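You operate a simulated robot arm through the tools that you are given. There is no shell and no other tool.

You are at the controls of a simulated robot arm. One attempt, no reset.

Task
Test the purple can in the can tester, then switch it off.
Fine: it tests at a safe 12 V; plus to plus, dial at the can's F, clamp closed before it goes on; it stays clamped; test no other.

The check looks at the end state, three seconds after you hand in, the way a careful person would. Anything else that was tipped, shoved, dropped, spilled or broken makes it a failure.

Robot
A 7-joint arm with a two-finger parallel gripper, fixed in place. Base frame: the origin is on the floor under the middle of its stand, x ahead of it, y to its left, z up. Readings come in mm, degrees, newtons and seconds.
With the tool pointing down near the work surface it reaches from about 180 to 680 mm from the base axis. Its first joint turns from -66.0 to 66.0 degrees. Payload 2.4 kg.
The TCP is the grasp point between the finger pads, 30 mm short of the fingertips. In the tool frame z runs along the fingers and y along their closing line. The gripper opens to 94 mm. The fingers are 28 mm wide and 10 mm thick; the gripper's body (50 by 96 mm) begins 55 mm behind the TCP.
Orientation is that of the tool frame in the base frame, as a unit quaternion [w, x, y, z]. With the fingers straight down and closing along the base's y, the tool's x points along the base's -x, its y along +y and its z along -z.

Tools
- The arm moves only by the tool play_rows. Its arguments are lists of equal length, an entry for each row: "dp": the shift along the base's x, y, z in units of 50 mm (1.0 is 50 mm), a list of three; "delta_rot": the turn, a rotation vector about the base's x, y, z in units of 8 degrees (1.0 is 8 degrees), a list of three; "jaw": the finger opening in mm, from 0 to 94. In form: {"dp": [[tx, ty, tz], ...], "delta_rot": [[wx, wy, wz], ...], "jaw": [jaw, ...]}. A call has 1 to 20 rows; each row shifts and turns the commanded pose from where the row before left it. A call with a number of a shift or a turn outside -1 to 1 is refused whole. Rows are played at 5 a second. More than 50 mm and 8.6 degrees between two rows, or a gripper value outside its range, and nothing of the call is played. A pose out of reach is approached as far as the arm can. The call stops where the force on the tool passes 40 N (or 10 N more than at its start, if that is more) or the arm is blocked; 0.2 s more then pass. Each finger travels about 153 mm/s and halts on what it meets, pressing with about 20 N; the grip force reading is that of the motor and also rises with nothing between the fingers. The clock runs only during rows and for 0.2 s after the last one: add rows that do not move to give the fingers time. The reply holds the time, the measured pose of the TCP, the force on the tool along the base axes, the opening and the grip force, in the units named above and with some noise, with the torque about the TCP (base axes, N m) and any sound that the robot's microphone picked up, and new pictures: "pictures" is both (left out), scene, wrist or none.
- Cameras (640 x 400 px; columns grow to the right, rows downward): "scene" is fixed at [26.9, 461, 1459.7]; the picture's right is [-0.86, -0.51, 0.00], its down [-0.22, 0.37, -0.90] and it looks along [0.46, -0.78, -0.43] (base axes); focal length 315 px, centre (320, 200). "wrist" rides on the gripper at [76, 14, -103] in the tool frame; the picture's right is [-0.18, 0.98, 0.00], its down [-0.75, -0.14, -0.64] and it looks along [-0.63, -0.12, 0.77] (tool axes); focal length 243 px, centre (320, 200). There is no depth. A picture from a camera that has moved, and an enlarged one, comes with that camera's place and axes in the base frame and with its lens.
- close_up(camera, box): a new picture of the part [left, top, right, bottom] of that camera's present view, enlarged. No time passes.
- hand_in(): hands the job in; it is judged then, once.

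Places have to be worked out from the pictures, the camera data and where the tool is seen. Open the gripper and draw the arm clear of the work before you hand the job in, unless the task says otherwise.

The tools are called after "Request:" as name(argument=value, ...) on one line, values as JSON. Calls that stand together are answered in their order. play_rows: Moves the arm, as the interface text tells. Its arguments: {"type":"object","properties":{"dp":{"type":"array","items":{"type":"array","items":{"type":"number"}}},"delta_rot":{"type":"array","items":{"type":"array","items":{"type":"number"}}},"jaw":{"type":"array","items":{"type":"number"}},"pictures":{"type":"string","enum":["both","scene","wrist","none"]}},"required":["dp","delta_rot","jaw"]} The other tools are called the same way: close_up (camera, box) takes an enlarged picture of a part of a camera's view; hand_in () hands the job in.

At the start:

```text
clock: 0.0
position: [337.5, -176.4, 1255.1]
tool_rot: [0.0, 0.0, 1.0, 0.0]
ft_force: [1.0, -0.6, 0.1]
torque: [-0.02, 0.03, -0.01]
gripper_width: 94.1
grip_force: 0.1
```

scene: 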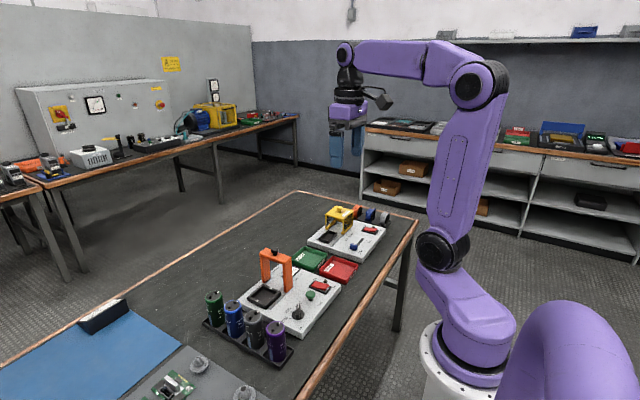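
wrist: 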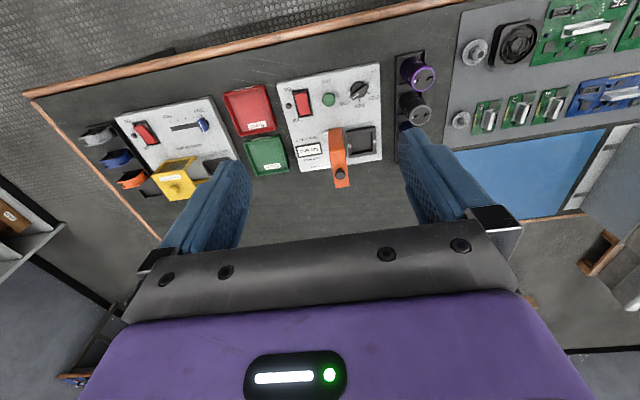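

The first pictures show a bench with a can tester (orange clamp, dial, red rocker switch), a rack of four cans with the purple one at one end, and a second device with a yellow clamp. I'll take enlarged views to read the labels.

Request:
close_up(camera="scene", box=[190, 230, 350, 370])

Request:
close_up(camera="wrist", box=[260, 40, 450, 200])

Request:
close_up(camera="wrist", box=[70, 80, 300, 230])

Request:
close_up(camera="scene", box=[290, 190, 400, 290])

```text
2.86 times, centred on (270, 300) of scene
camera zoom: at [26.9, 461.0, 1459.7], right [-0.86, -0.51, 0.0], down [-0.22, 0.37, -0.9], along [0.46, -0.78, -0.43], focal length 900 px, centre (463, -86)
```

zoom: 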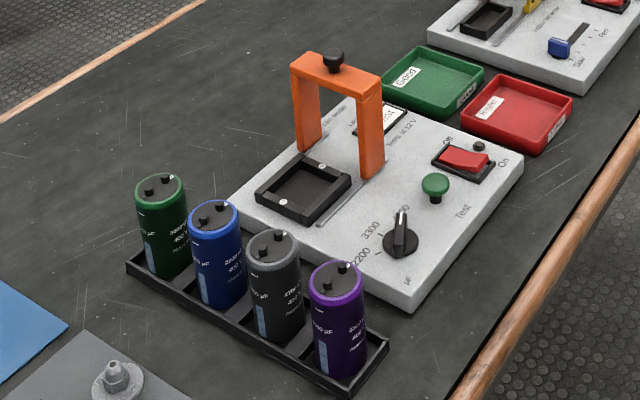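

```text
2.50 times, centred on (355, 120) of wrist
camera zoom: at [259.0, -163.8, 1355.9], right [0.18, 0.98, 0.0], down [0.75, -0.14, 0.64], along [0.63, -0.12, -0.77], focal length 606 px, centre (232, 400)
```

zoom: 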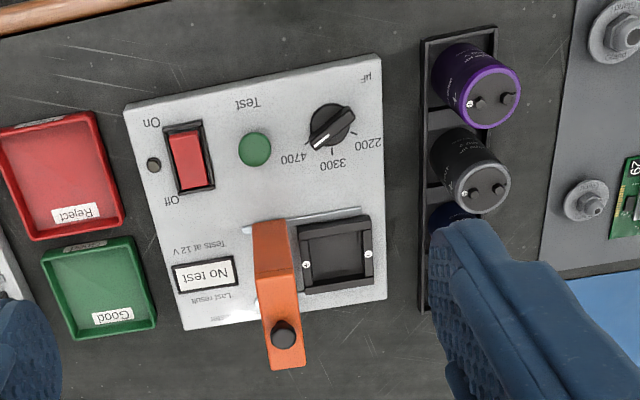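

```text
2.67 times, centred on (185, 155) of wrist
camera zoom: at [259.0, -163.8, 1355.9], right [0.18, 0.98, 0.0], down [0.75, -0.14, 0.64], along [0.63, -0.12, -0.77], focal length 647 px, centre (680, 320)
```

zoom: 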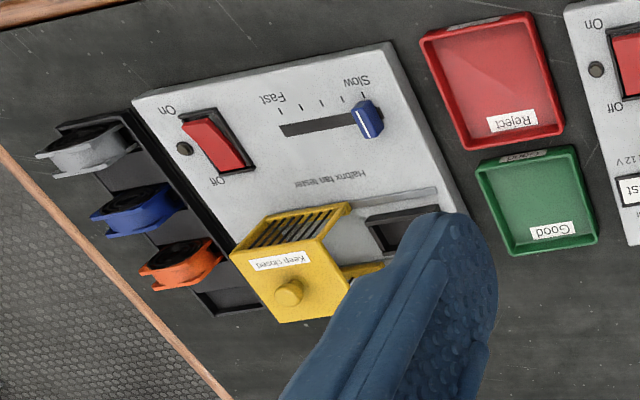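

```text
4.00 times, centred on (345, 240) of scene
camera zoom: at [26.9, 461.0, 1459.7], right [-0.86, -0.51, 0.0], down [-0.22, 0.37, -0.9], along [0.46, -0.78, -0.43], focal length 1259 px, centre (220, 40)
```

zoom: 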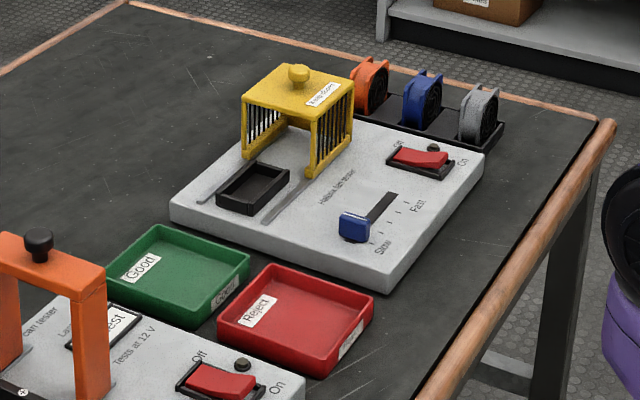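

The dial seems to point at 4700 and the can's marking isn't readable yet. I'll bring the wrist camera closer to the rack, staying well above everything.

Request:
play_rows(dp=[[-0.1, 0.5, -0.8], [-0.1, 0.5, -0.8], [-0.1, 0.5, -0.8], [-0.1, 0.5, -0.8], [-0.1, 0.5, -0.8], [0, 0, 0]], delta_rot=[[0, 0, 0], [0, 0, 0], [0, 0, 0], [0, 0, 0], [0, 0, 0], [0, 0, 0]], jaw=[94, 94, 94, 94, 94, 94], pictures="both")

```text
clock: 1.4
position: [312.2, -54.1, 1054.8]
tool_rot: [0.0, 0.0, 1.0, 0.001]
ft_force: [0.4, -0.2, 0.8]
torque: [-0.01, -0.02, 0.0]
gripper_width: 94.3
grip_force: 0.1
camera wrist: at [234.5, -39.6, 1155.3], right [0.18, 0.98, 0.0], down [0.75, -0.14, 0.64], along [0.63, -0.12, -0.77], focal length 243 px, centre (320, 200)
```

scene: 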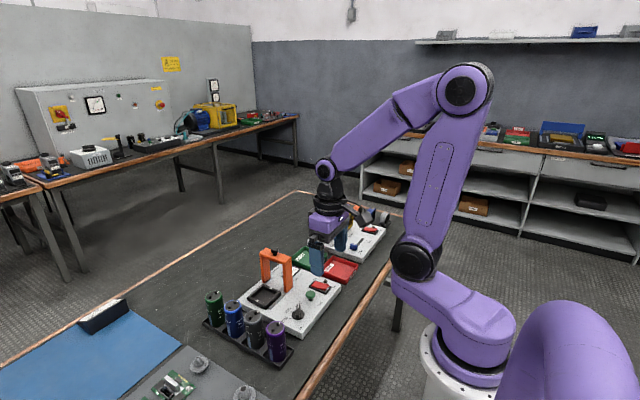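
wrist: 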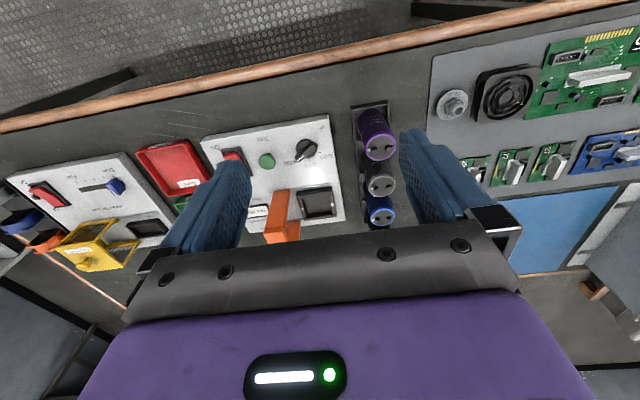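

Request:
close_up(camera="wrist", box=[320, 95, 440, 170])

Request:
close_up(camera="wrist", box=[200, 110, 350, 245])

Request:
close_up(camera="scene", box=[200, 280, 300, 370])

Request:
close_up(camera="scene", box=[255, 310, 305, 370])

```text
5.33 times, centred on (380, 132) of wrist
camera zoom: at [234.5, -39.6, 1155.3], right [0.18, 0.98, 0.0], down [0.75, -0.14, 0.64], along [0.63, -0.12, -0.77], focal length 1294 px, centre (0, 560)
```

zoom: 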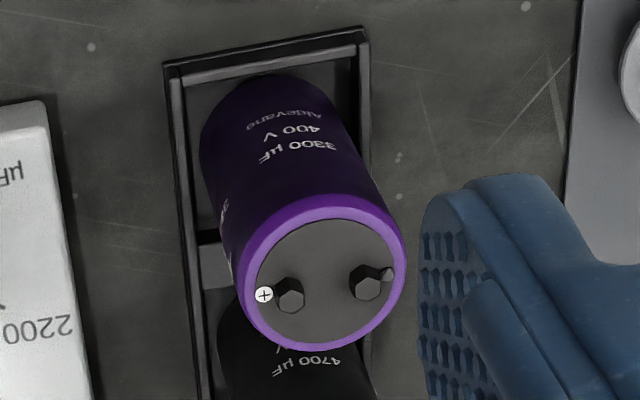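

```text
2.96 times, centred on (275, 178) of wrist
camera zoom: at [234.5, -39.6, 1155.3], right [0.18, 0.98, 0.0], down [0.75, -0.14, 0.64], along [0.63, -0.12, -0.77], focal length 719 px, centre (453, 267)
```

zoom: 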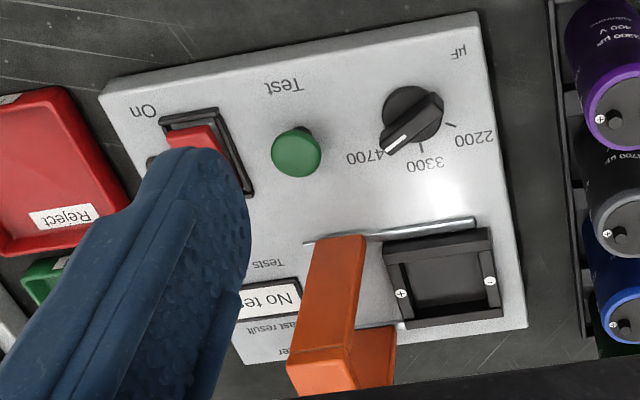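

```text
4.44 times, centred on (250, 325) of scene
camera zoom: at [26.9, 461.0, 1459.7], right [-0.86, -0.51, 0.0], down [-0.22, 0.37, -0.9], along [0.46, -0.78, -0.43], focal length 1399 px, centre (631, -356)
```

zoom: 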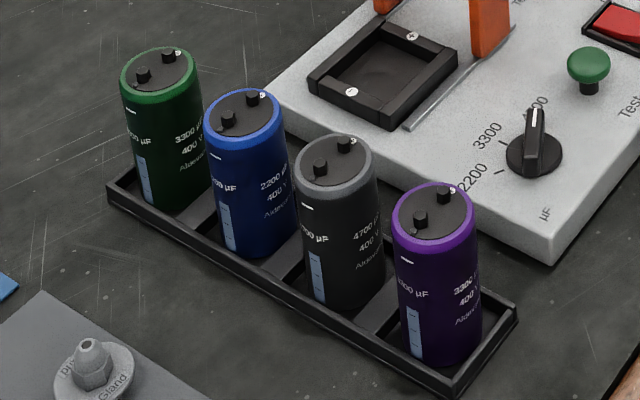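

```text
6.67 times, centred on (280, 340) of scene
camera zoom: at [26.9, 461.0, 1459.7], right [-0.86, -0.51, 0.0], down [-0.22, 0.37, -0.9], along [0.46, -0.78, -0.43], focal length 2099 px, centre (587, -733)
```

zoom: 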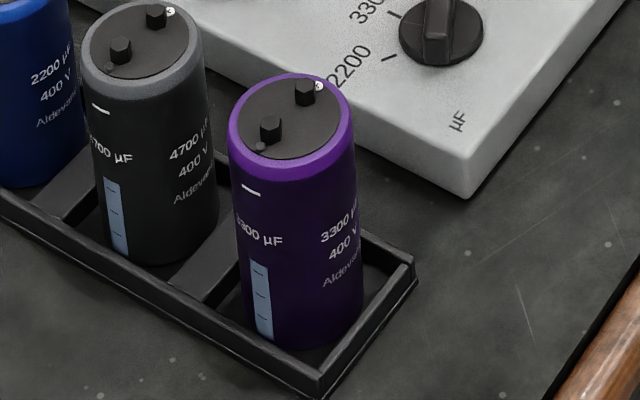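

The purple can reads 3300 µF / 400 V with its "+" toward −y. The bay's "+" also looks to be on the −y side, and the dial stands at 4700, so it has to go to 3300. I estimate the can top at (420,18,823), the bay centre at (570,−110) and the dial at (433,−98). I'll lower the arm over the near edge for a closer look at the panel.

Request:
play_rows(dp=[[0, -0.2, -0.75], [0, -0.2, -0.75], [0, -0.2, -0.75], [0, -0.2, -0.75], [0, 0, 0], [0, 0, 0]], delta_rot=[[0, 0, 0], [0, 0, 0], [0, 0, 0], [0, 0, 0], [0, 0, 0], [0, 0, 0]], jaw=[94, 94, 94, 94, 94, 94], pictures="both")

```text
clock: 2.8
position: [311.8, -94.6, 904.4]
tool_rot: [0.0, 0.0, 1.0, 0.0]
ft_force: [0.9, 0.6, -1.1]
torque: [0.0, 0.0, -0.03]
gripper_width: 93.8
grip_force: 0.0
camera wrist: at [234.9, -79.0, 1005.4], right [0.18, 0.98, 0.0], down [0.75, -0.14, 0.64], along [0.63, -0.12, -0.77], focal length 243 px, centre (320, 200)
```

scene: 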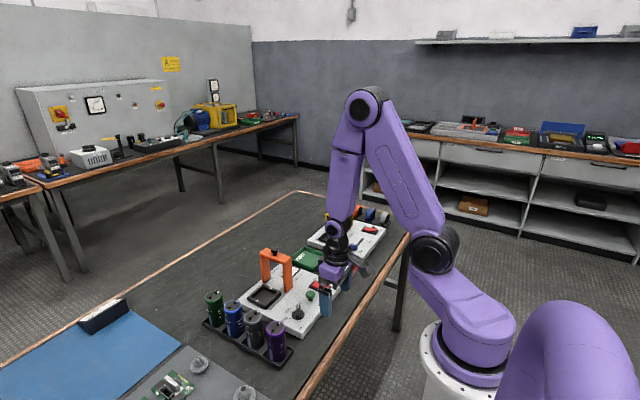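
wrist: 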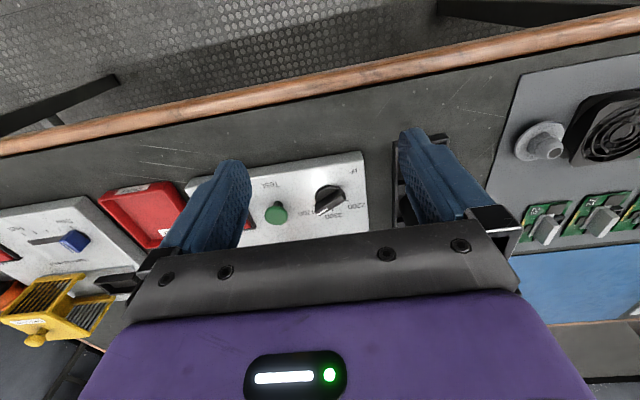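

Request:
close_up(camera="wrist", box=[240, 145, 400, 245])

Request:
close_up(camera="wrist", box=[300, 170, 364, 220])

Request:
close_up(camera="scene", box=[280, 280, 340, 330])

Request:
close_up(camera="scene", box=[235, 240, 315, 320])

```text
4.00 times, centred on (320, 195) of wrist
camera zoom: at [234.9, -79.0, 1005.4], right [0.18, 0.98, 0.0], down [0.75, -0.14, 0.64], along [0.63, -0.12, -0.77], focal length 970 px, centre (320, 220)
```

zoom: 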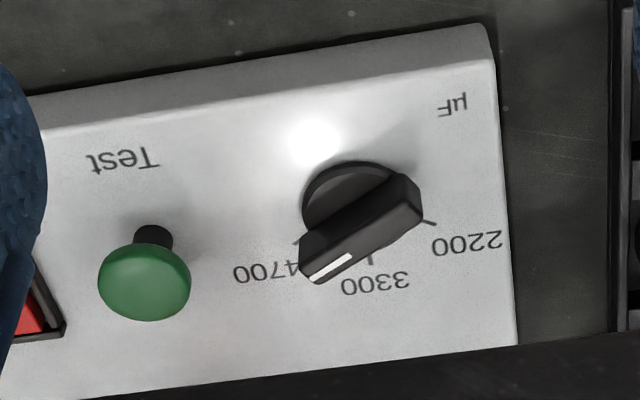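

```text
8.00 times, centred on (332, 195) of wrist
camera zoom: at [234.9, -79.0, 1005.4], right [0.18, 0.98, 0.0], down [0.75, -0.14, 0.64], along [0.63, -0.12, -0.77], focal length 1941 px, centre (224, 240)
```

zoom: 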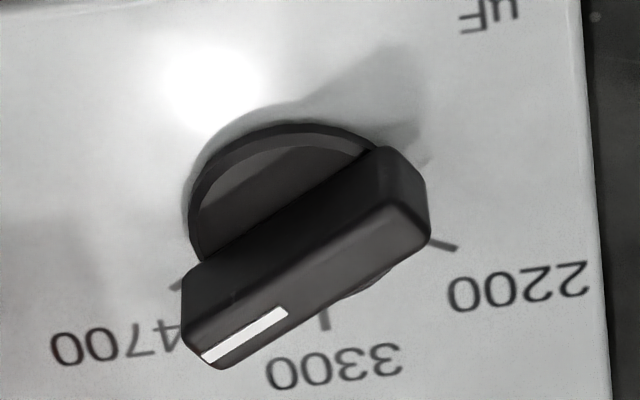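

```text
8.00 times, centred on (310, 305) of scene
camera zoom: at [26.9, 461.0, 1459.7], right [-0.86, -0.51, 0.0], down [-0.22, 0.37, -0.9], along [0.46, -0.78, -0.43], focal length 2519 px, centre (400, -640)
```

zoom: 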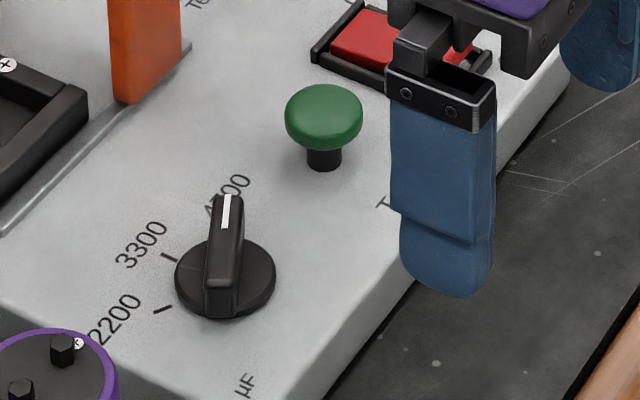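

```text
5.00 times, centred on (275, 280) of scene
camera zoom: at [26.9, 461.0, 1459.7], right [-0.86, -0.51, 0.0], down [-0.22, 0.37, -0.9], along [0.46, -0.78, -0.43], focal length 1574 px, centre (545, -200)
```

zoom: 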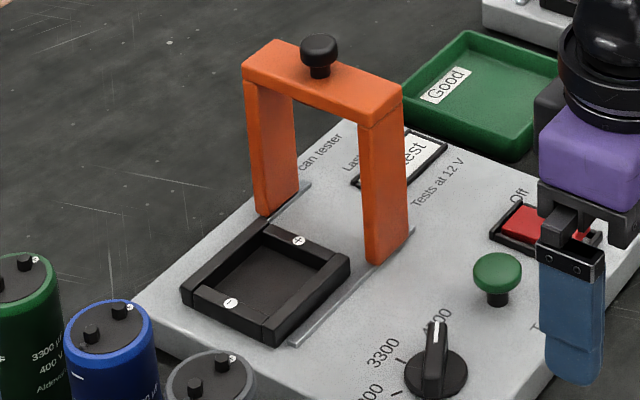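

The dial handle is centred near (437,−103), its top around z 775, pointing at −60° (4700); the 3300 tick is straight along +x. I'll turn the gripper by −60° so the fingers close across the handle, and hover above it with the jaws partly closed.

Request:
play_rows(dp=[[0.3125, -0.0225, -0.135], [0.3125, -0.0225, -0.135], [0.3125, -0.0225, -0.135], [0.3125, -0.0225, -0.135], [0.3125, -0.0225, -0.135], [0.3125, -0.0225, -0.135], [0.3125, -0.0225, -0.135], [0.3125, -0.0225, -0.135], [0, 0, 0], [0, 0, 0]], delta_rot=[[0, 0, -0.9375], [0, 0, -0.9375], [0, 0, -0.9375], [0, 0, -0.9375], [0, 0, -0.9375], [0, 0, -0.9375], [0, 0, -0.9375], [0, 0, -0.9375], [0, 0, 0], [0, 0, 0]], jaw=[94, 80, 70, 60, 50, 44, 44, 44, 44, 44], pictures="both")

```text
clock: 5.0
position: [436.3, -102.3, 851.2]
tool_rot: [0.0, 0.501, 0.865, 0.0]
ft_force: [-0.2, -0.6, -0.9]
torque: [0.02, -0.04, 0.02]
gripper_width: 43.7
grip_force: 0.1
camera wrist: at [409.5, -29.0, 951.9], right [0.94, 0.33, 0.0], down [0.25, -0.72, 0.64], along [0.21, -0.61, -0.77], focal length 243 px, centre (320, 200)
```

scene: 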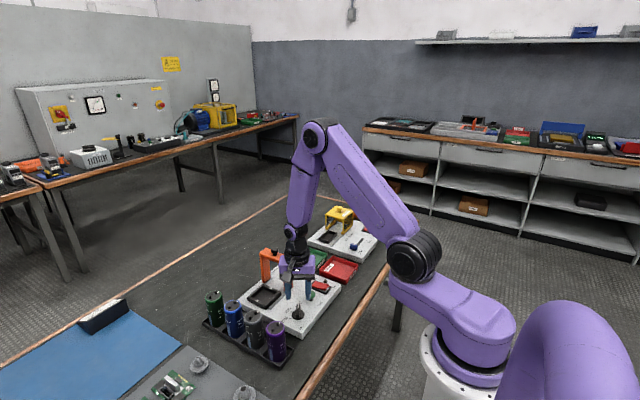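
wrist: 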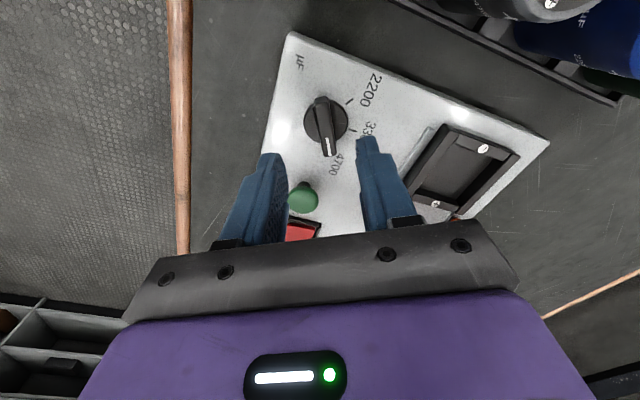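

The gripper is over the dial. I'll enlarge the wrist view to check how the handle sits between the fingertips.

Request:
close_up(camera="wrist", box=[240, 80, 420, 220])

Request:
close_up(camera="scene", box=[270, 260, 340, 330])

```text
2.86 times, centred on (330, 150) of wrist
camera zoom: at [409.5, -29.0, 951.9], right [0.94, 0.33, 0.0], down [0.25, -0.72, 0.64], along [0.21, -0.61, -0.77], focal length 693 px, centre (291, 343)
```

zoom: 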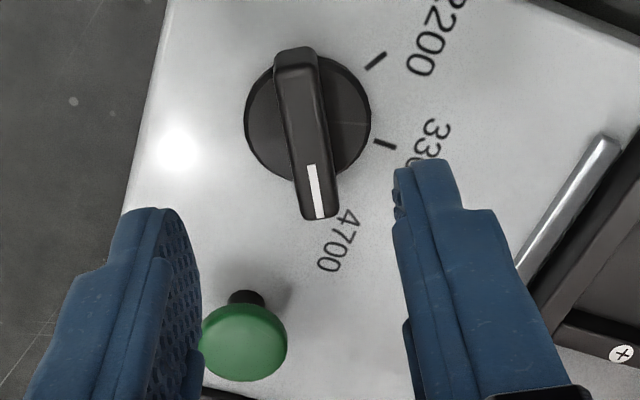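

```text
5.71 times, centred on (305, 295) of scene
camera zoom: at [26.9, 461.0, 1459.7], right [-0.86, -0.51, 0.0], down [-0.22, 0.37, -0.9], along [0.46, -0.78, -0.43], focal length 1799 px, centre (406, -343)
```

zoom: 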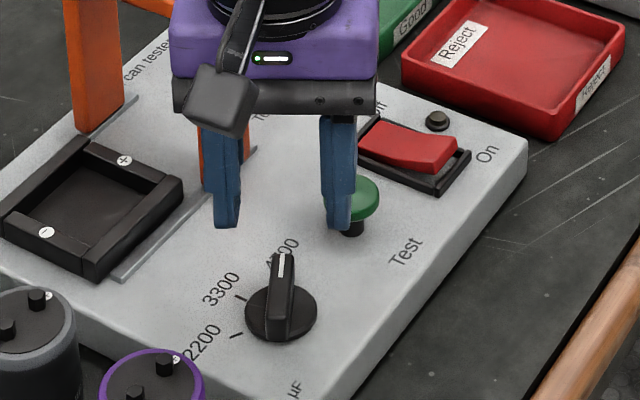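

Request:
close_up(camera="wrist", box=[300, 92, 350, 160])

Request:
close_up(camera="scene", box=[290, 298, 315, 326])

```text
5.88 times, centred on (325, 126) of wrist
camera zoom: at [409.5, -29.0, 951.9], right [0.94, 0.33, 0.0], down [0.25, -0.72, 0.64], along [0.21, -0.61, -0.77], focal length 1427 px, centre (291, 635)
```

zoom: 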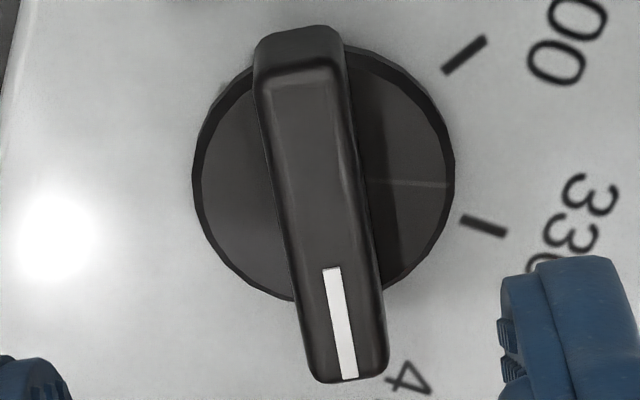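

```text
14.29 times, centred on (302, 312) of scene
camera zoom: at [26.9, 461.0, 1459.7], right [-0.86, -0.51, 0.0], down [-0.22, 0.37, -0.9], along [0.46, -0.78, -0.43], focal length 4498 px, centre (570, -1400)
```

zoom: 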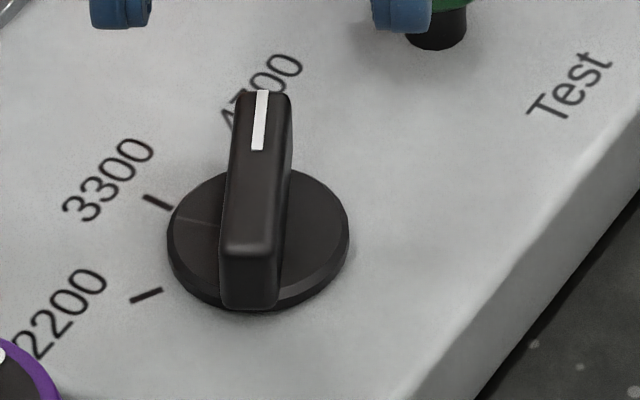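

In the wrist frame the dial axis is about 4 mm in +x from the TCP and the handle lies at about −61°. I'll shift by that amount and descend so the fingertips flank the handle, staying a little above the disc.

Request:
play_rows(dp=[[0.084, -0.004, 0], [0, 0, -0.4], [0, 0, -0.4], [0, 0, -0.2], [0, 0, -0.1], [0, 0, 0], [0, 0, 0]], delta_rot=[[0, 0, 0], [0, 0, 0], [0, 0, 0], [0, 0, 0], [0, 0, 0], [0, 0, 0], [0, 0, 0]], jaw=[44, 44, 44, 44, 44, 44, 44], pictures="both")

Request:
close_up(camera="wrist", box=[240, 80, 420, 220])

Request:
close_up(camera="scene", box=[270, 275, 330, 330])

```text
clock: 6.6
position: [438.7, -102.3, 796.3]
tool_rot: [0.0, 0.5, 0.866, 0.0]
ft_force: [0.5, 0.5, 0.4]
torque: [-0.01, 0.01, 0.02]
gripper_width: 44.1
grip_force: 0.1
camera wrist: at [413.3, -29.1, 897.0], right [0.94, 0.33, 0.0], down [0.25, -0.72, 0.64], along [0.21, -0.61, -0.77], focal length 243 px, centre (320, 200)
```

scene: 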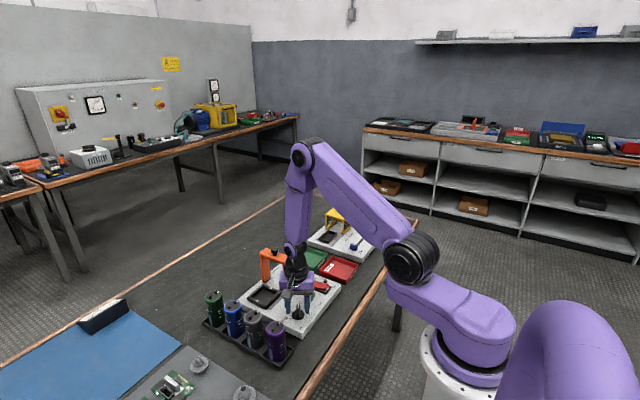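
wrist: 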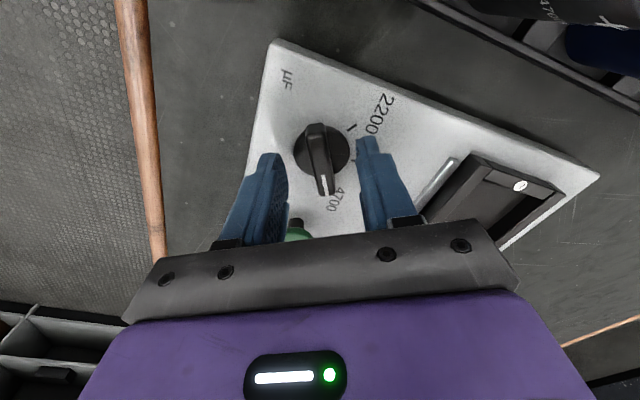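

```text
2.86 times, centred on (330, 150) of wrist
camera zoom: at [413.3, -29.1, 897.0], right [0.94, 0.33, 0.0], down [0.25, -0.72, 0.64], along [0.21, -0.61, -0.77], focal length 693 px, centre (291, 343)
```

zoom: 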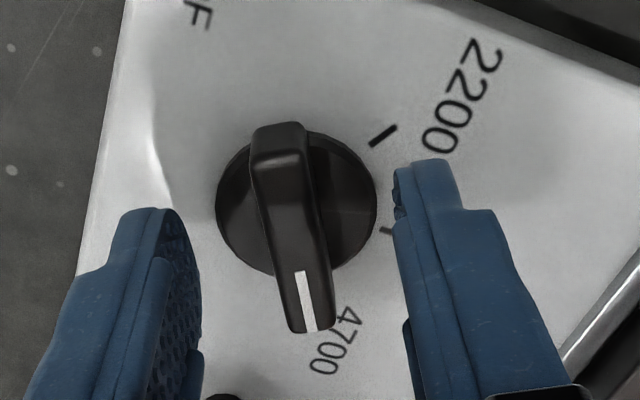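

```text
7.27 times, centred on (300, 302) of scene
camera zoom: at [26.9, 461.0, 1459.7], right [-0.86, -0.51, 0.0], down [-0.22, 0.37, -0.9], along [0.46, -0.78, -0.43], focal length 2290 px, centre (466, -546)
```

zoom: 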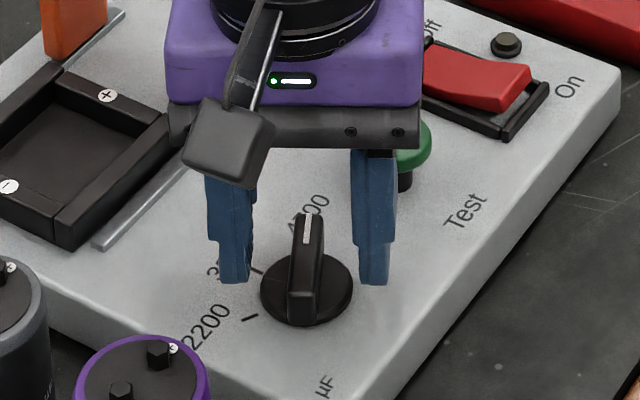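

The fingertips flank the handle symmetrically at about z 766. I'll go 5 mm lower and close on it.

Request:
play_rows(dp=[[0, 0, -0.1], [0, 0, 0], [0, 0, 0], [0, 0, 0], [0, 0, 0], [0, 0, 0]], delta_rot=[[0, 0, 0], [0, 0, 0], [0, 0, 0], [0, 0, 0], [0, 0, 0], [0, 0, 0]], jaw=[44, 30, 18, 8, 8, 8], pictures="wrist")

Request:
close_up(camera="wrist", box=[240, 80, 420, 220])

Request:
close_up(camera="scene", box=[270, 275, 330, 330])

```text
clock: 8.0
position: [440.3, -102.1, 791.2]
tool_rot: [0.001, 0.5, 0.866, 0.0]
ft_force: [5.9, 3.2, -4.5]
torque: [-0.11, -0.23, 0.0]
gripper_width: 11.7
grip_force: 44.5
camera wrist: at [413.4, -28.8, 891.9], right [0.94, 0.33, 0.0], down [0.25, -0.72, 0.64], along [0.21, -0.61, -0.77], focal length 243 px, centre (320, 200)
```

wrist: 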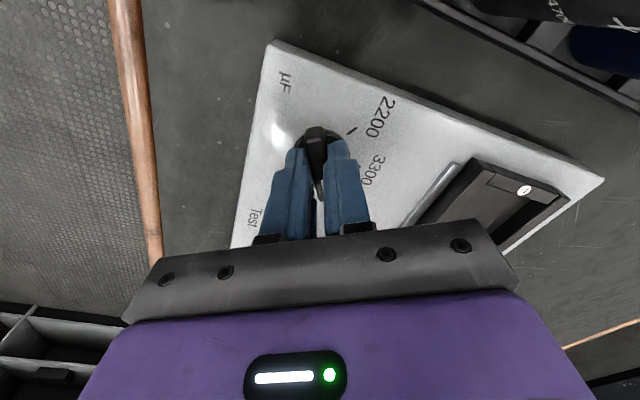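

```text
2.86 times, centred on (330, 150) of wrist
camera zoom: at [413.4, -28.8, 891.9], right [0.94, 0.33, 0.0], down [0.25, -0.72, 0.64], along [0.21, -0.61, -0.77], focal length 693 px, centre (291, 343)
```

zoom: 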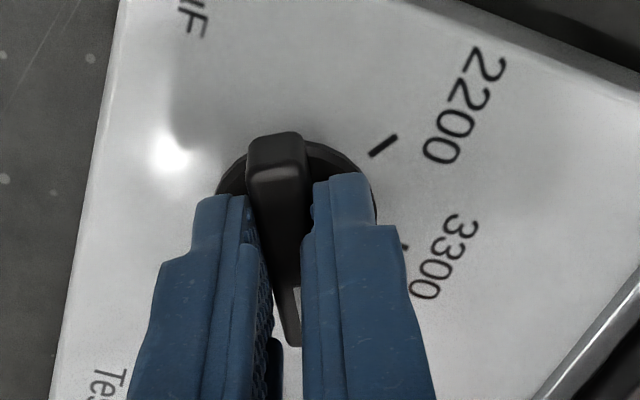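

```text
7.27 times, centred on (300, 302) of scene
camera zoom: at [27.1, 461.1, 1459.6], right [-0.86, -0.51, 0.0], down [-0.22, 0.37, -0.9], along [0.46, -0.78, -0.43], focal length 2290 px, centre (466, -546)
```

zoom: 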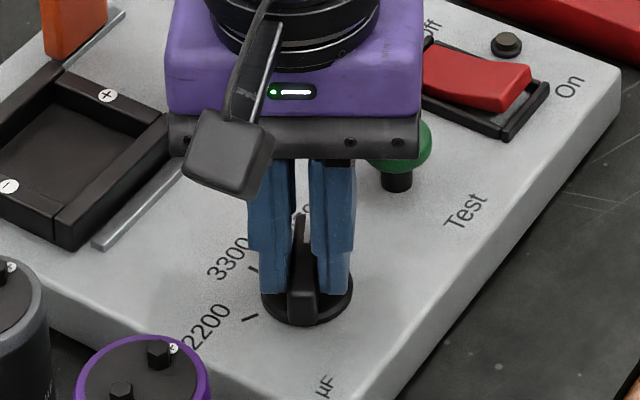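

The handle is held (11.7 mm), with a small side force showing I'm about a millimetre off the axis. I'll ease over slightly and turn the dial +60° to 3300.

Request:
play_rows(dp=[[0.016, 0.01, 0.0], [0, 0, 0], [0, 0, 0], [0, 0, 0], [0, 0, 0], [0, 0, 0], [0, 0, 0], [0, 0, 0], [0, 0, 0], [0, 0, 0], [0, 0, 0]], delta_rot=[[0, 0, 0], [0, 0, 0.9375], [0, 0, 0.9375], [0, 0, 0.9375], [0, 0, 0.9375], [0, 0, 0.9375], [0, 0, 0.9375], [0, 0, 0.9375], [0, 0, 0.9375], [0, 0, 0], [0, 0, 0]], jaw=[8, 8, 8, 8, 8, 8, 8, 8, 8, 8, 8], pictures="both")

Request:
close_up(camera="scene", box=[270, 275, 330, 330])

Request:
close_up(camera="wrist", box=[240, 80, 420, 220])

```text
clock: 9.6
position: [439.8, -105.5, 790.6]
tool_rot: [-0.002, 0.158, 0.987, 0.001]
ft_force: [-6.4, -1.7, 8.0]
torque: [-0.28, -0.65, -0.03]
gripper_width: 11.6
grip_force: 45.1
stopped in row 7: the force on the tool passed its limit at 42 N (the readings are from after the stop); the commanded pose is now the measured one
camera wrist: at [370.6, -66.4, 892.2], right [0.48, 0.88, 0.0], down [0.67, -0.37, 0.64], along [0.56, -0.31, -0.77], focal length 243 px, centre (320, 200)
```

scene: 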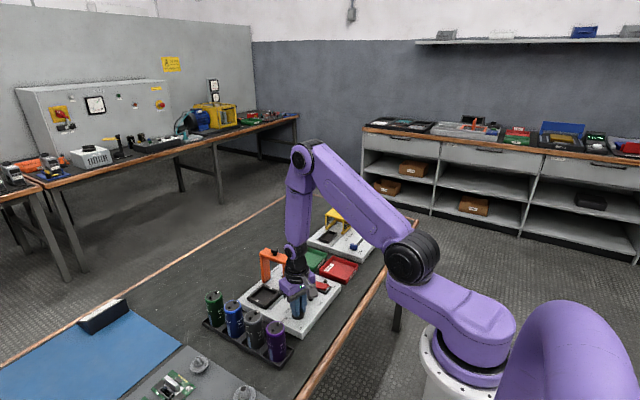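
wrist: 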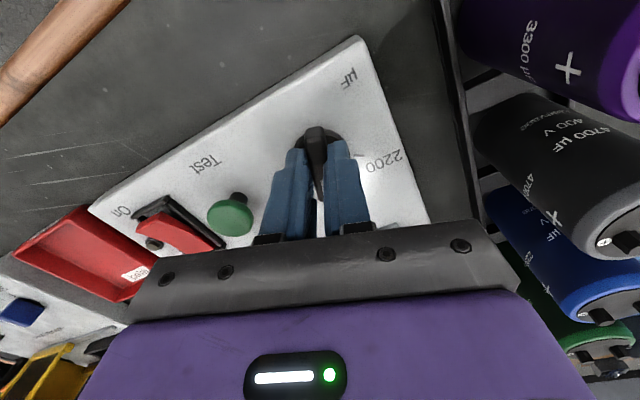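

```text
7.27 times, centred on (300, 302) of scene
camera zoom: at [26.6, 461.1, 1459.7], right [-0.86, -0.51, 0.0], down [-0.22, 0.37, -0.9], along [0.46, -0.78, -0.43], focal length 2290 px, centre (466, -546)
```

zoom: 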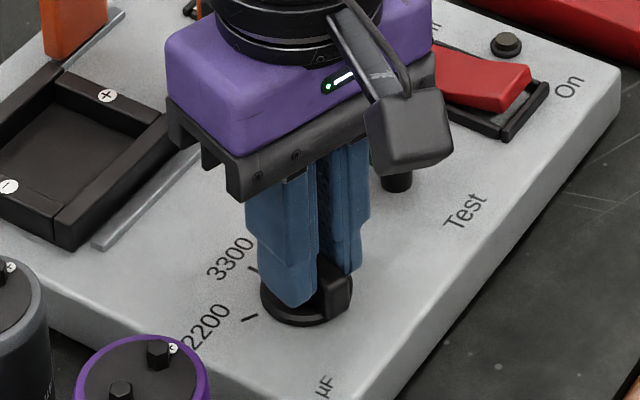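

```text
2.86 times, centred on (330, 150) of wrist
camera zoom: at [370.6, -66.4, 892.2], right [0.48, 0.88, 0.0], down [0.67, -0.37, 0.64], along [0.56, -0.31, -0.77], focal length 693 px, centre (291, 343)
```

zoom: 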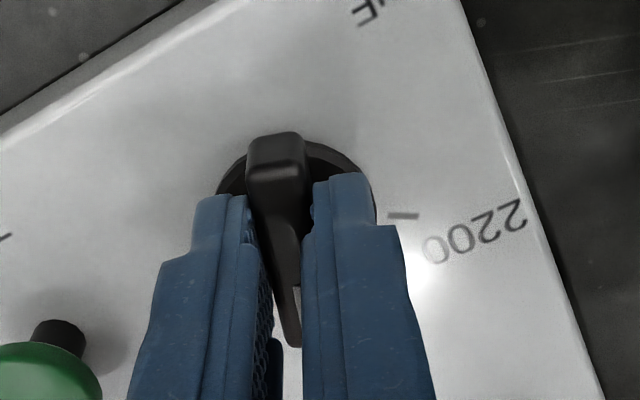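

The turn got to about −18° before the side force tripped the limit, because my turning centre is a little off the dial axis. I'll open the jaws, look and re-centre before the last part of the turn.

Request:
play_rows(dp=[[0, 0, 0], [0, 0, 0], [0, 0, 0], [0, 0, 0]], delta_rot=[[0, 0, 0], [0, 0, 0], [0, 0, 0], [0, 0, 0]], jaw=[20, 40, 50, 50], pictures="both")

Request:
close_up(camera="wrist", box=[240, 80, 420, 220])

Request:
close_up(camera="scene", box=[270, 275, 330, 330])

```text
clock: 10.6
position: [439.1, -104.2, 790.0]
tool_rot: [-0.001, 0.158, 0.987, 0.0]
ft_force: [-0.4, 0.4, 0.1]
torque: [0.01, 0.03, -0.04]
gripper_width: 49.9
grip_force: 0.0
camera wrist: at [371.0, -66.2, 892.0], right [0.48, 0.88, 0.0], down [0.67, -0.37, 0.64], along [0.56, -0.31, -0.77], focal length 243 px, centre (320, 200)
```

scene: 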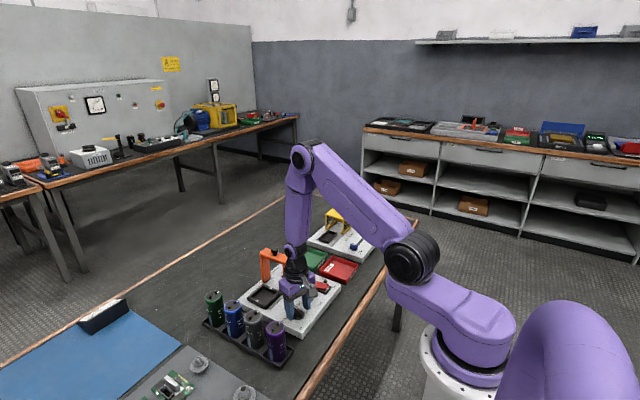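
wrist: 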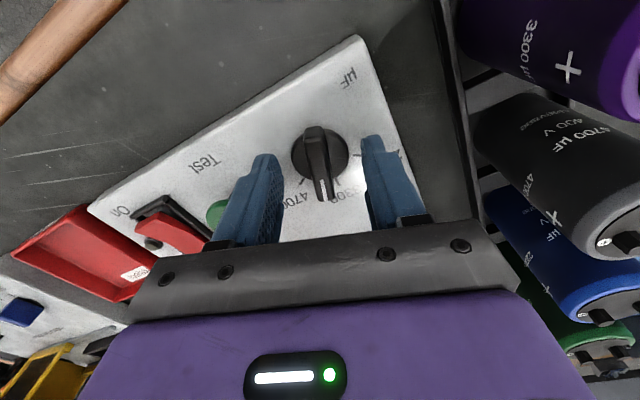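

```text
2.86 times, centred on (330, 150) of wrist
camera zoom: at [371.0, -66.2, 892.0], right [0.48, 0.88, 0.0], down [0.67, -0.37, 0.64], along [0.56, -0.31, -0.77], focal length 693 px, centre (291, 343)
```

zoom: 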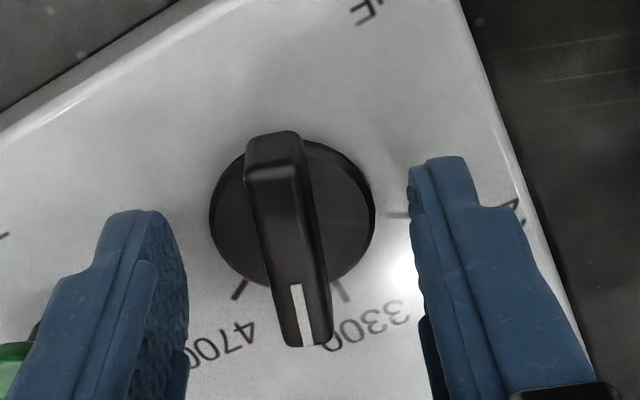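

```text
7.27 times, centred on (300, 302) of scene
camera zoom: at [26.9, 461.0, 1459.7], right [-0.86, -0.51, 0.0], down [-0.22, 0.37, -0.9], along [0.46, -0.78, -0.43], focal length 2290 px, centre (466, -546)
```

zoom: 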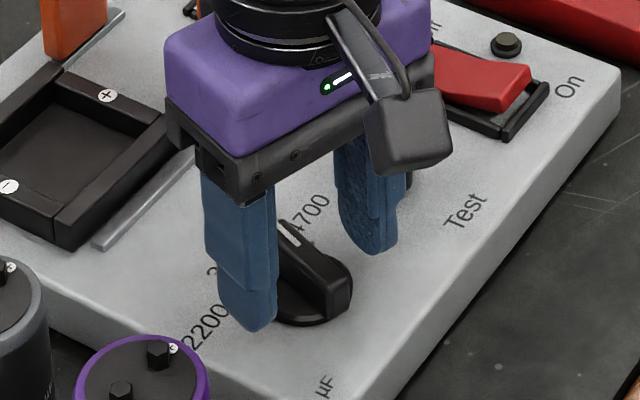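

The dial now stands at about −18° and holds there. Triangulating both wrist views, its axis is about 2.6 mm in +x and 1.2 mm in −y from my TCP, with the handle top near z 770. I'll correct that, go 4 mm lower, re-grip and turn the last 18°.

Request:
play_rows(dp=[[0.052, -0.024, -0.08], [0, 0, 0], [0, 0, 0], [0, 0, 0], [0, 0, 0], [0, 0, 0], [0, 0, 0], [0, 0, 0], [0, 0, 0], [0, 0, 0]], delta_rot=[[0, 0, 0], [0, 0, 0], [0, 0, 0], [0, 0, 0], [0, 0, 0], [0, 0, 0.57], [0, 0, 0.57], [0, 0, 0.57], [0, 0, 0.57], [0, 0, 0]], jaw=[50, 36, 22, 8, 8, 8, 8, 8, 8, 8], pictures="both")

Request:
close_up(camera="wrist", box=[240, 80, 420, 220])

```text
clock: 12.8
position: [441.6, -105.3, 786.4]
tool_rot: [-0.002, -0.002, 1.0, 0.0]
ft_force: [0.8, 2.6, 1.3]
torque: [0.12, -0.09, 0.01]
gripper_width: 12.0
grip_force: 44.8
camera wrist: at [365.3, -90.5, 887.8], right [0.18, 0.98, 0.0], down [0.76, -0.14, 0.64], along [0.63, -0.12, -0.77], focal length 243 px, centre (320, 200)
```

scene: 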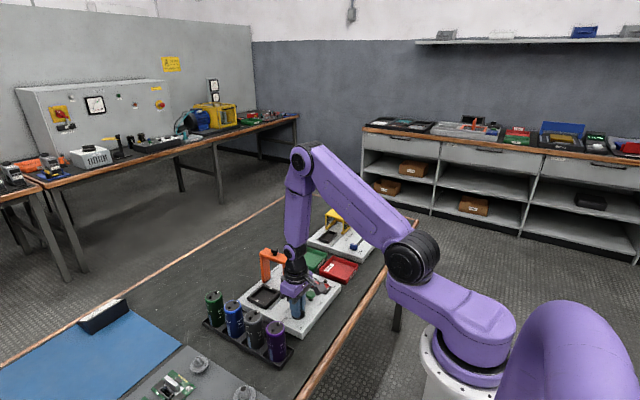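
wrist: 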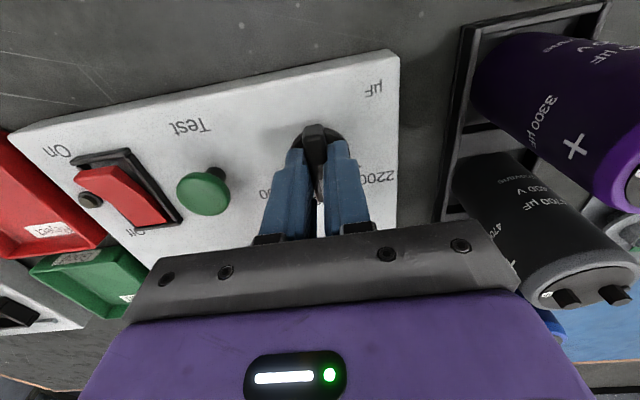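

```text
2.86 times, centred on (330, 150) of wrist
camera zoom: at [365.3, -90.5, 887.8], right [0.18, 0.98, 0.0], down [0.76, -0.14, 0.64], along [0.63, -0.12, -0.77], focal length 693 px, centre (291, 343)
```

zoom: 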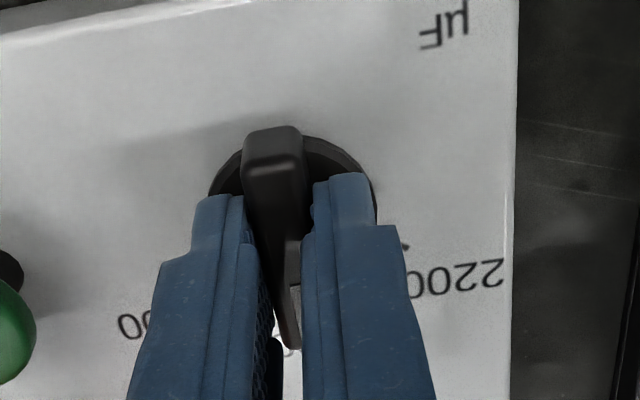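

The turn completed with little side force and the tool is back at zero yaw. I'll open the jaws, lift straight up, and check where the pointer stands.

Request:
play_rows(dp=[[0, 0, 0], [0, 0, 0], [0, 0, 0], [0, 0, 0.3], [0, 0, 0.6], [0, 0, 0.9], [-0.5, 0, 0.6], [-0.5, 0, 0], [0, 0, 0]], delta_rot=[[0, 0, 0], [0, 0, 0], [0, 0, 0], [0, 0, 0], [0, 0, 0], [0, 0, 0], [0, 0, 0], [0, 0, 0], [0, 0, 0]], jaw=[20, 40, 44, 44, 44, 44, 44, 44, 44], pictures="both")

Request:
close_up(camera="wrist", box=[250, 120, 410, 240])

Request:
close_up(camera="scene", box=[275, 280, 335, 330])

```text
clock: 14.8
position: [392.1, -104.9, 905.7]
tool_rot: [-0.002, -0.001, 1.0, 0.0]
ft_force: [0.2, -0.1, 0.4]
torque: [0.0, 0.0, 0.07]
gripper_width: 44.1
grip_force: 0.1
camera wrist: at [314.2, -90.4, 1007.5], right [0.18, 0.98, 0.0], down [0.76, -0.14, 0.64], along [0.63, -0.12, -0.77], focal length 243 px, centre (320, 200)
```

scene: 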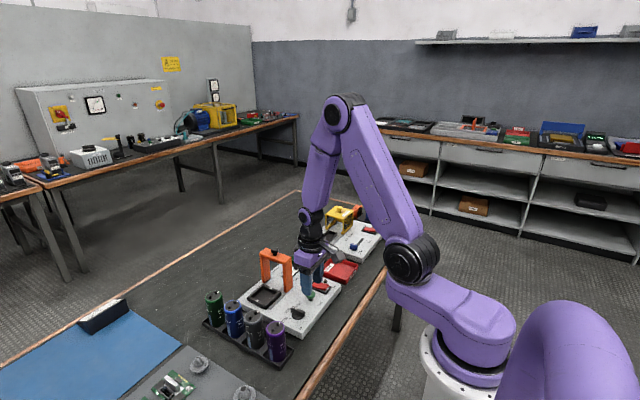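
wrist: 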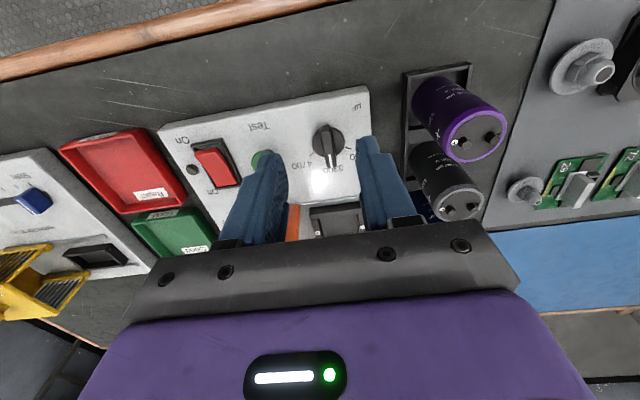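

```text
3.33 times, centred on (330, 180) of wrist
camera zoom: at [314.2, -90.4, 1007.5], right [0.18, 0.98, 0.0], down [0.76, -0.14, 0.64], along [0.63, -0.12, -0.77], focal length 809 px, centre (287, 267)
```

zoom: 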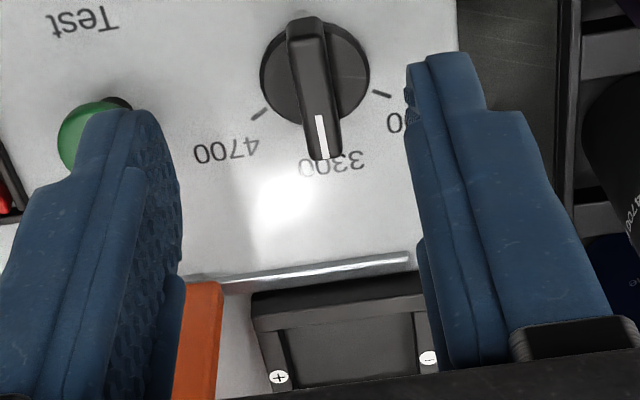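

```text
8.00 times, centred on (305, 305) of scene
camera zoom: at [26.9, 461.0, 1459.7], right [-0.86, -0.51, 0.0], down [-0.22, 0.37, -0.9], along [0.46, -0.78, -0.43], focal length 2519 px, centre (440, -640)
```

zoom: 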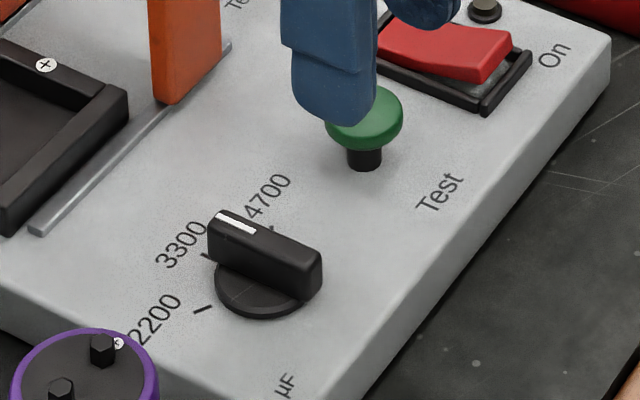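

The pointer is now on 3300 within about a degree. Next I'll turn the gripper −90° (fingers closing along x, camera on the +y side), rise, and look at the bay and clamp from the rack side.

Request:
play_rows(dp=[[0, 0.243, 0.1], [0.2, 0.243, 0.1], [0.343, 0.243, 0.1], [0.343, 0.243, 0.1], [0.343, 0.243, 0.1], [0.4, 0.243, 0], [0.4, 0.243, 0], [0.4, 0.243, 0], [0.4, 0.243, 0], [0.4, 0.243, 0], [0.4, 0.243, 0], [0.4, 0.243, 0], [0, 0, 0], [0, 0, 0]], delta_rot=[[0, 0, -0.9375], [0, 0, -0.9375], [0, 0, -0.9375], [0, 0, -0.9375], [0, 0, -0.9375], [0, 0, -0.9375], [0, 0, -0.9375], [0, 0, -0.9375], [0, 0, -0.9375], [0, 0, -0.9375], [0, 0, -0.9375], [0, 0, -0.9375], [0, 0, 0], [0, 0, 0]], jaw=[62, 62, 62, 62, 62, 62, 62, 62, 62, 62, 62, 62, 62, 62], pictures="both")

Request:
close_up(camera="wrist", box=[240, 120, 400, 240])

```text
clock: 17.8
position: [593.4, 41.4, 931.5]
tool_rot: [-0.002, 0.708, 0.707, 0.001]
ft_force: [1.2, 0.6, -0.6]
torque: [0.02, 0.01, -0.02]
gripper_width: 61.8
grip_force: 0.0
camera wrist: at [607.2, 117.4, 1033.1], right [0.98, -0.18, 0.0], down [-0.14, -0.76, 0.64], along [-0.12, -0.63, -0.77], focal length 243 px, centre (320, 200)
```

scene: 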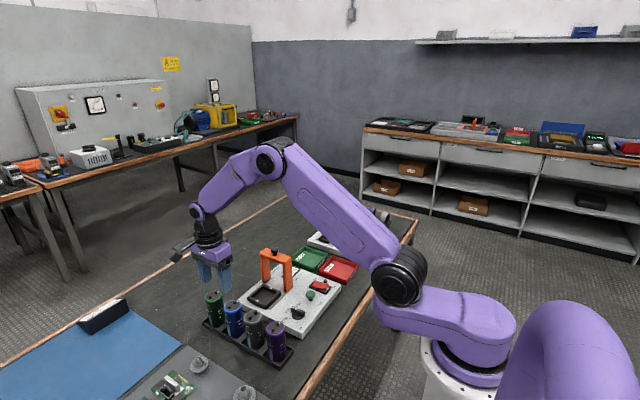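
wrist: 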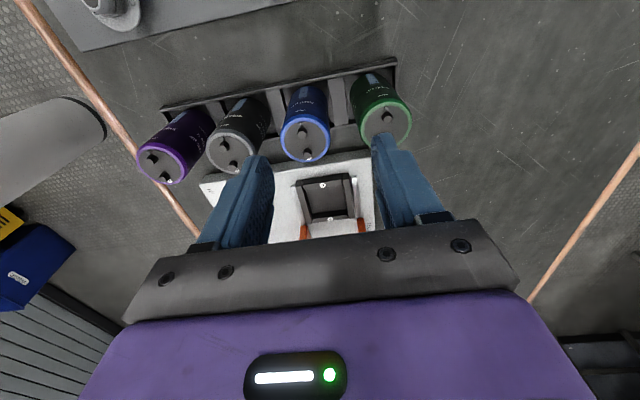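

```text
3.33 times, centred on (320, 180) of wrist
camera zoom: at [607.2, 117.4, 1033.1], right [0.98, -0.18, 0.0], down [-0.14, -0.76, 0.64], along [-0.12, -0.63, -0.77], focal length 809 px, centre (320, 267)
```

zoom: 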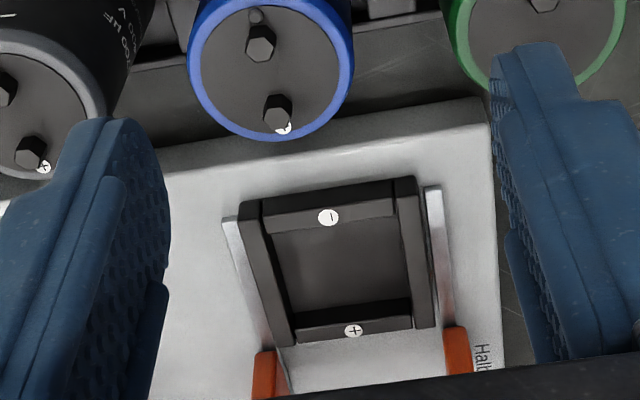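

The bay shows "−" on the rack side (+y) and "+" on the far side (−y), matching the can's present orientation. I'll enlarge the bay to measure it.

Request:
close_up(camera="wrist", box=[290, 155, 370, 215])

Request:
close_up(camera="scene", box=[235, 240, 305, 320])

Request:
close_up(camera="wrist", box=[130, 100, 210, 190])

```text
6.67 times, centred on (330, 185) of wrist
camera zoom: at [607.2, 117.4, 1033.1], right [0.98, -0.18, 0.0], down [-0.14, -0.76, 0.64], along [-0.12, -0.63, -0.77], focal length 1618 px, centre (253, 300)
```

zoom: 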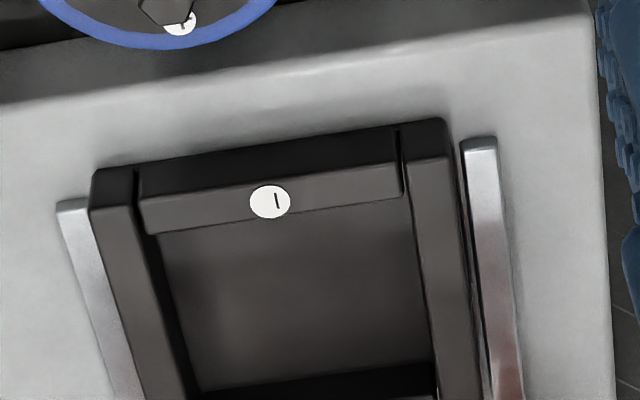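

```text
5.00 times, centred on (270, 280) of scene
camera zoom: at [26.9, 461.0, 1459.7], right [-0.86, -0.51, 0.0], down [-0.22, 0.37, -0.9], along [0.46, -0.78, -0.43], focal length 1574 px, centre (570, -200)
```

zoom: 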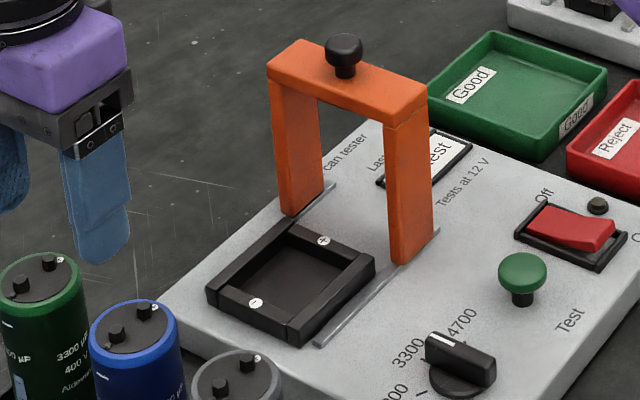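

```text
4.44 times, centred on (170, 145) of wrist
camera zoom: at [607.2, 117.4, 1033.1], right [0.98, -0.18, 0.0], down [-0.14, -0.76, 0.64], along [-0.12, -0.63, -0.77], focal length 1078 px, centre (987, 444)
```

zoom: 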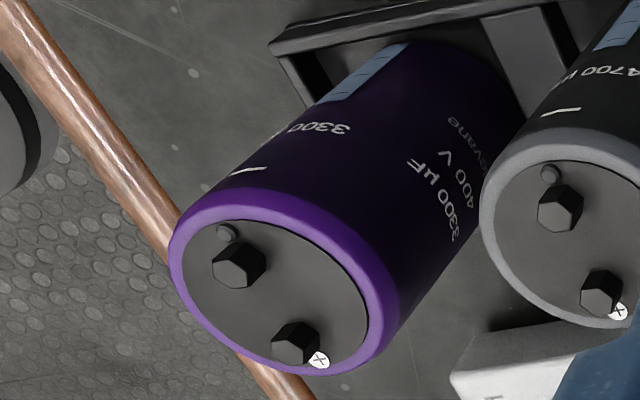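

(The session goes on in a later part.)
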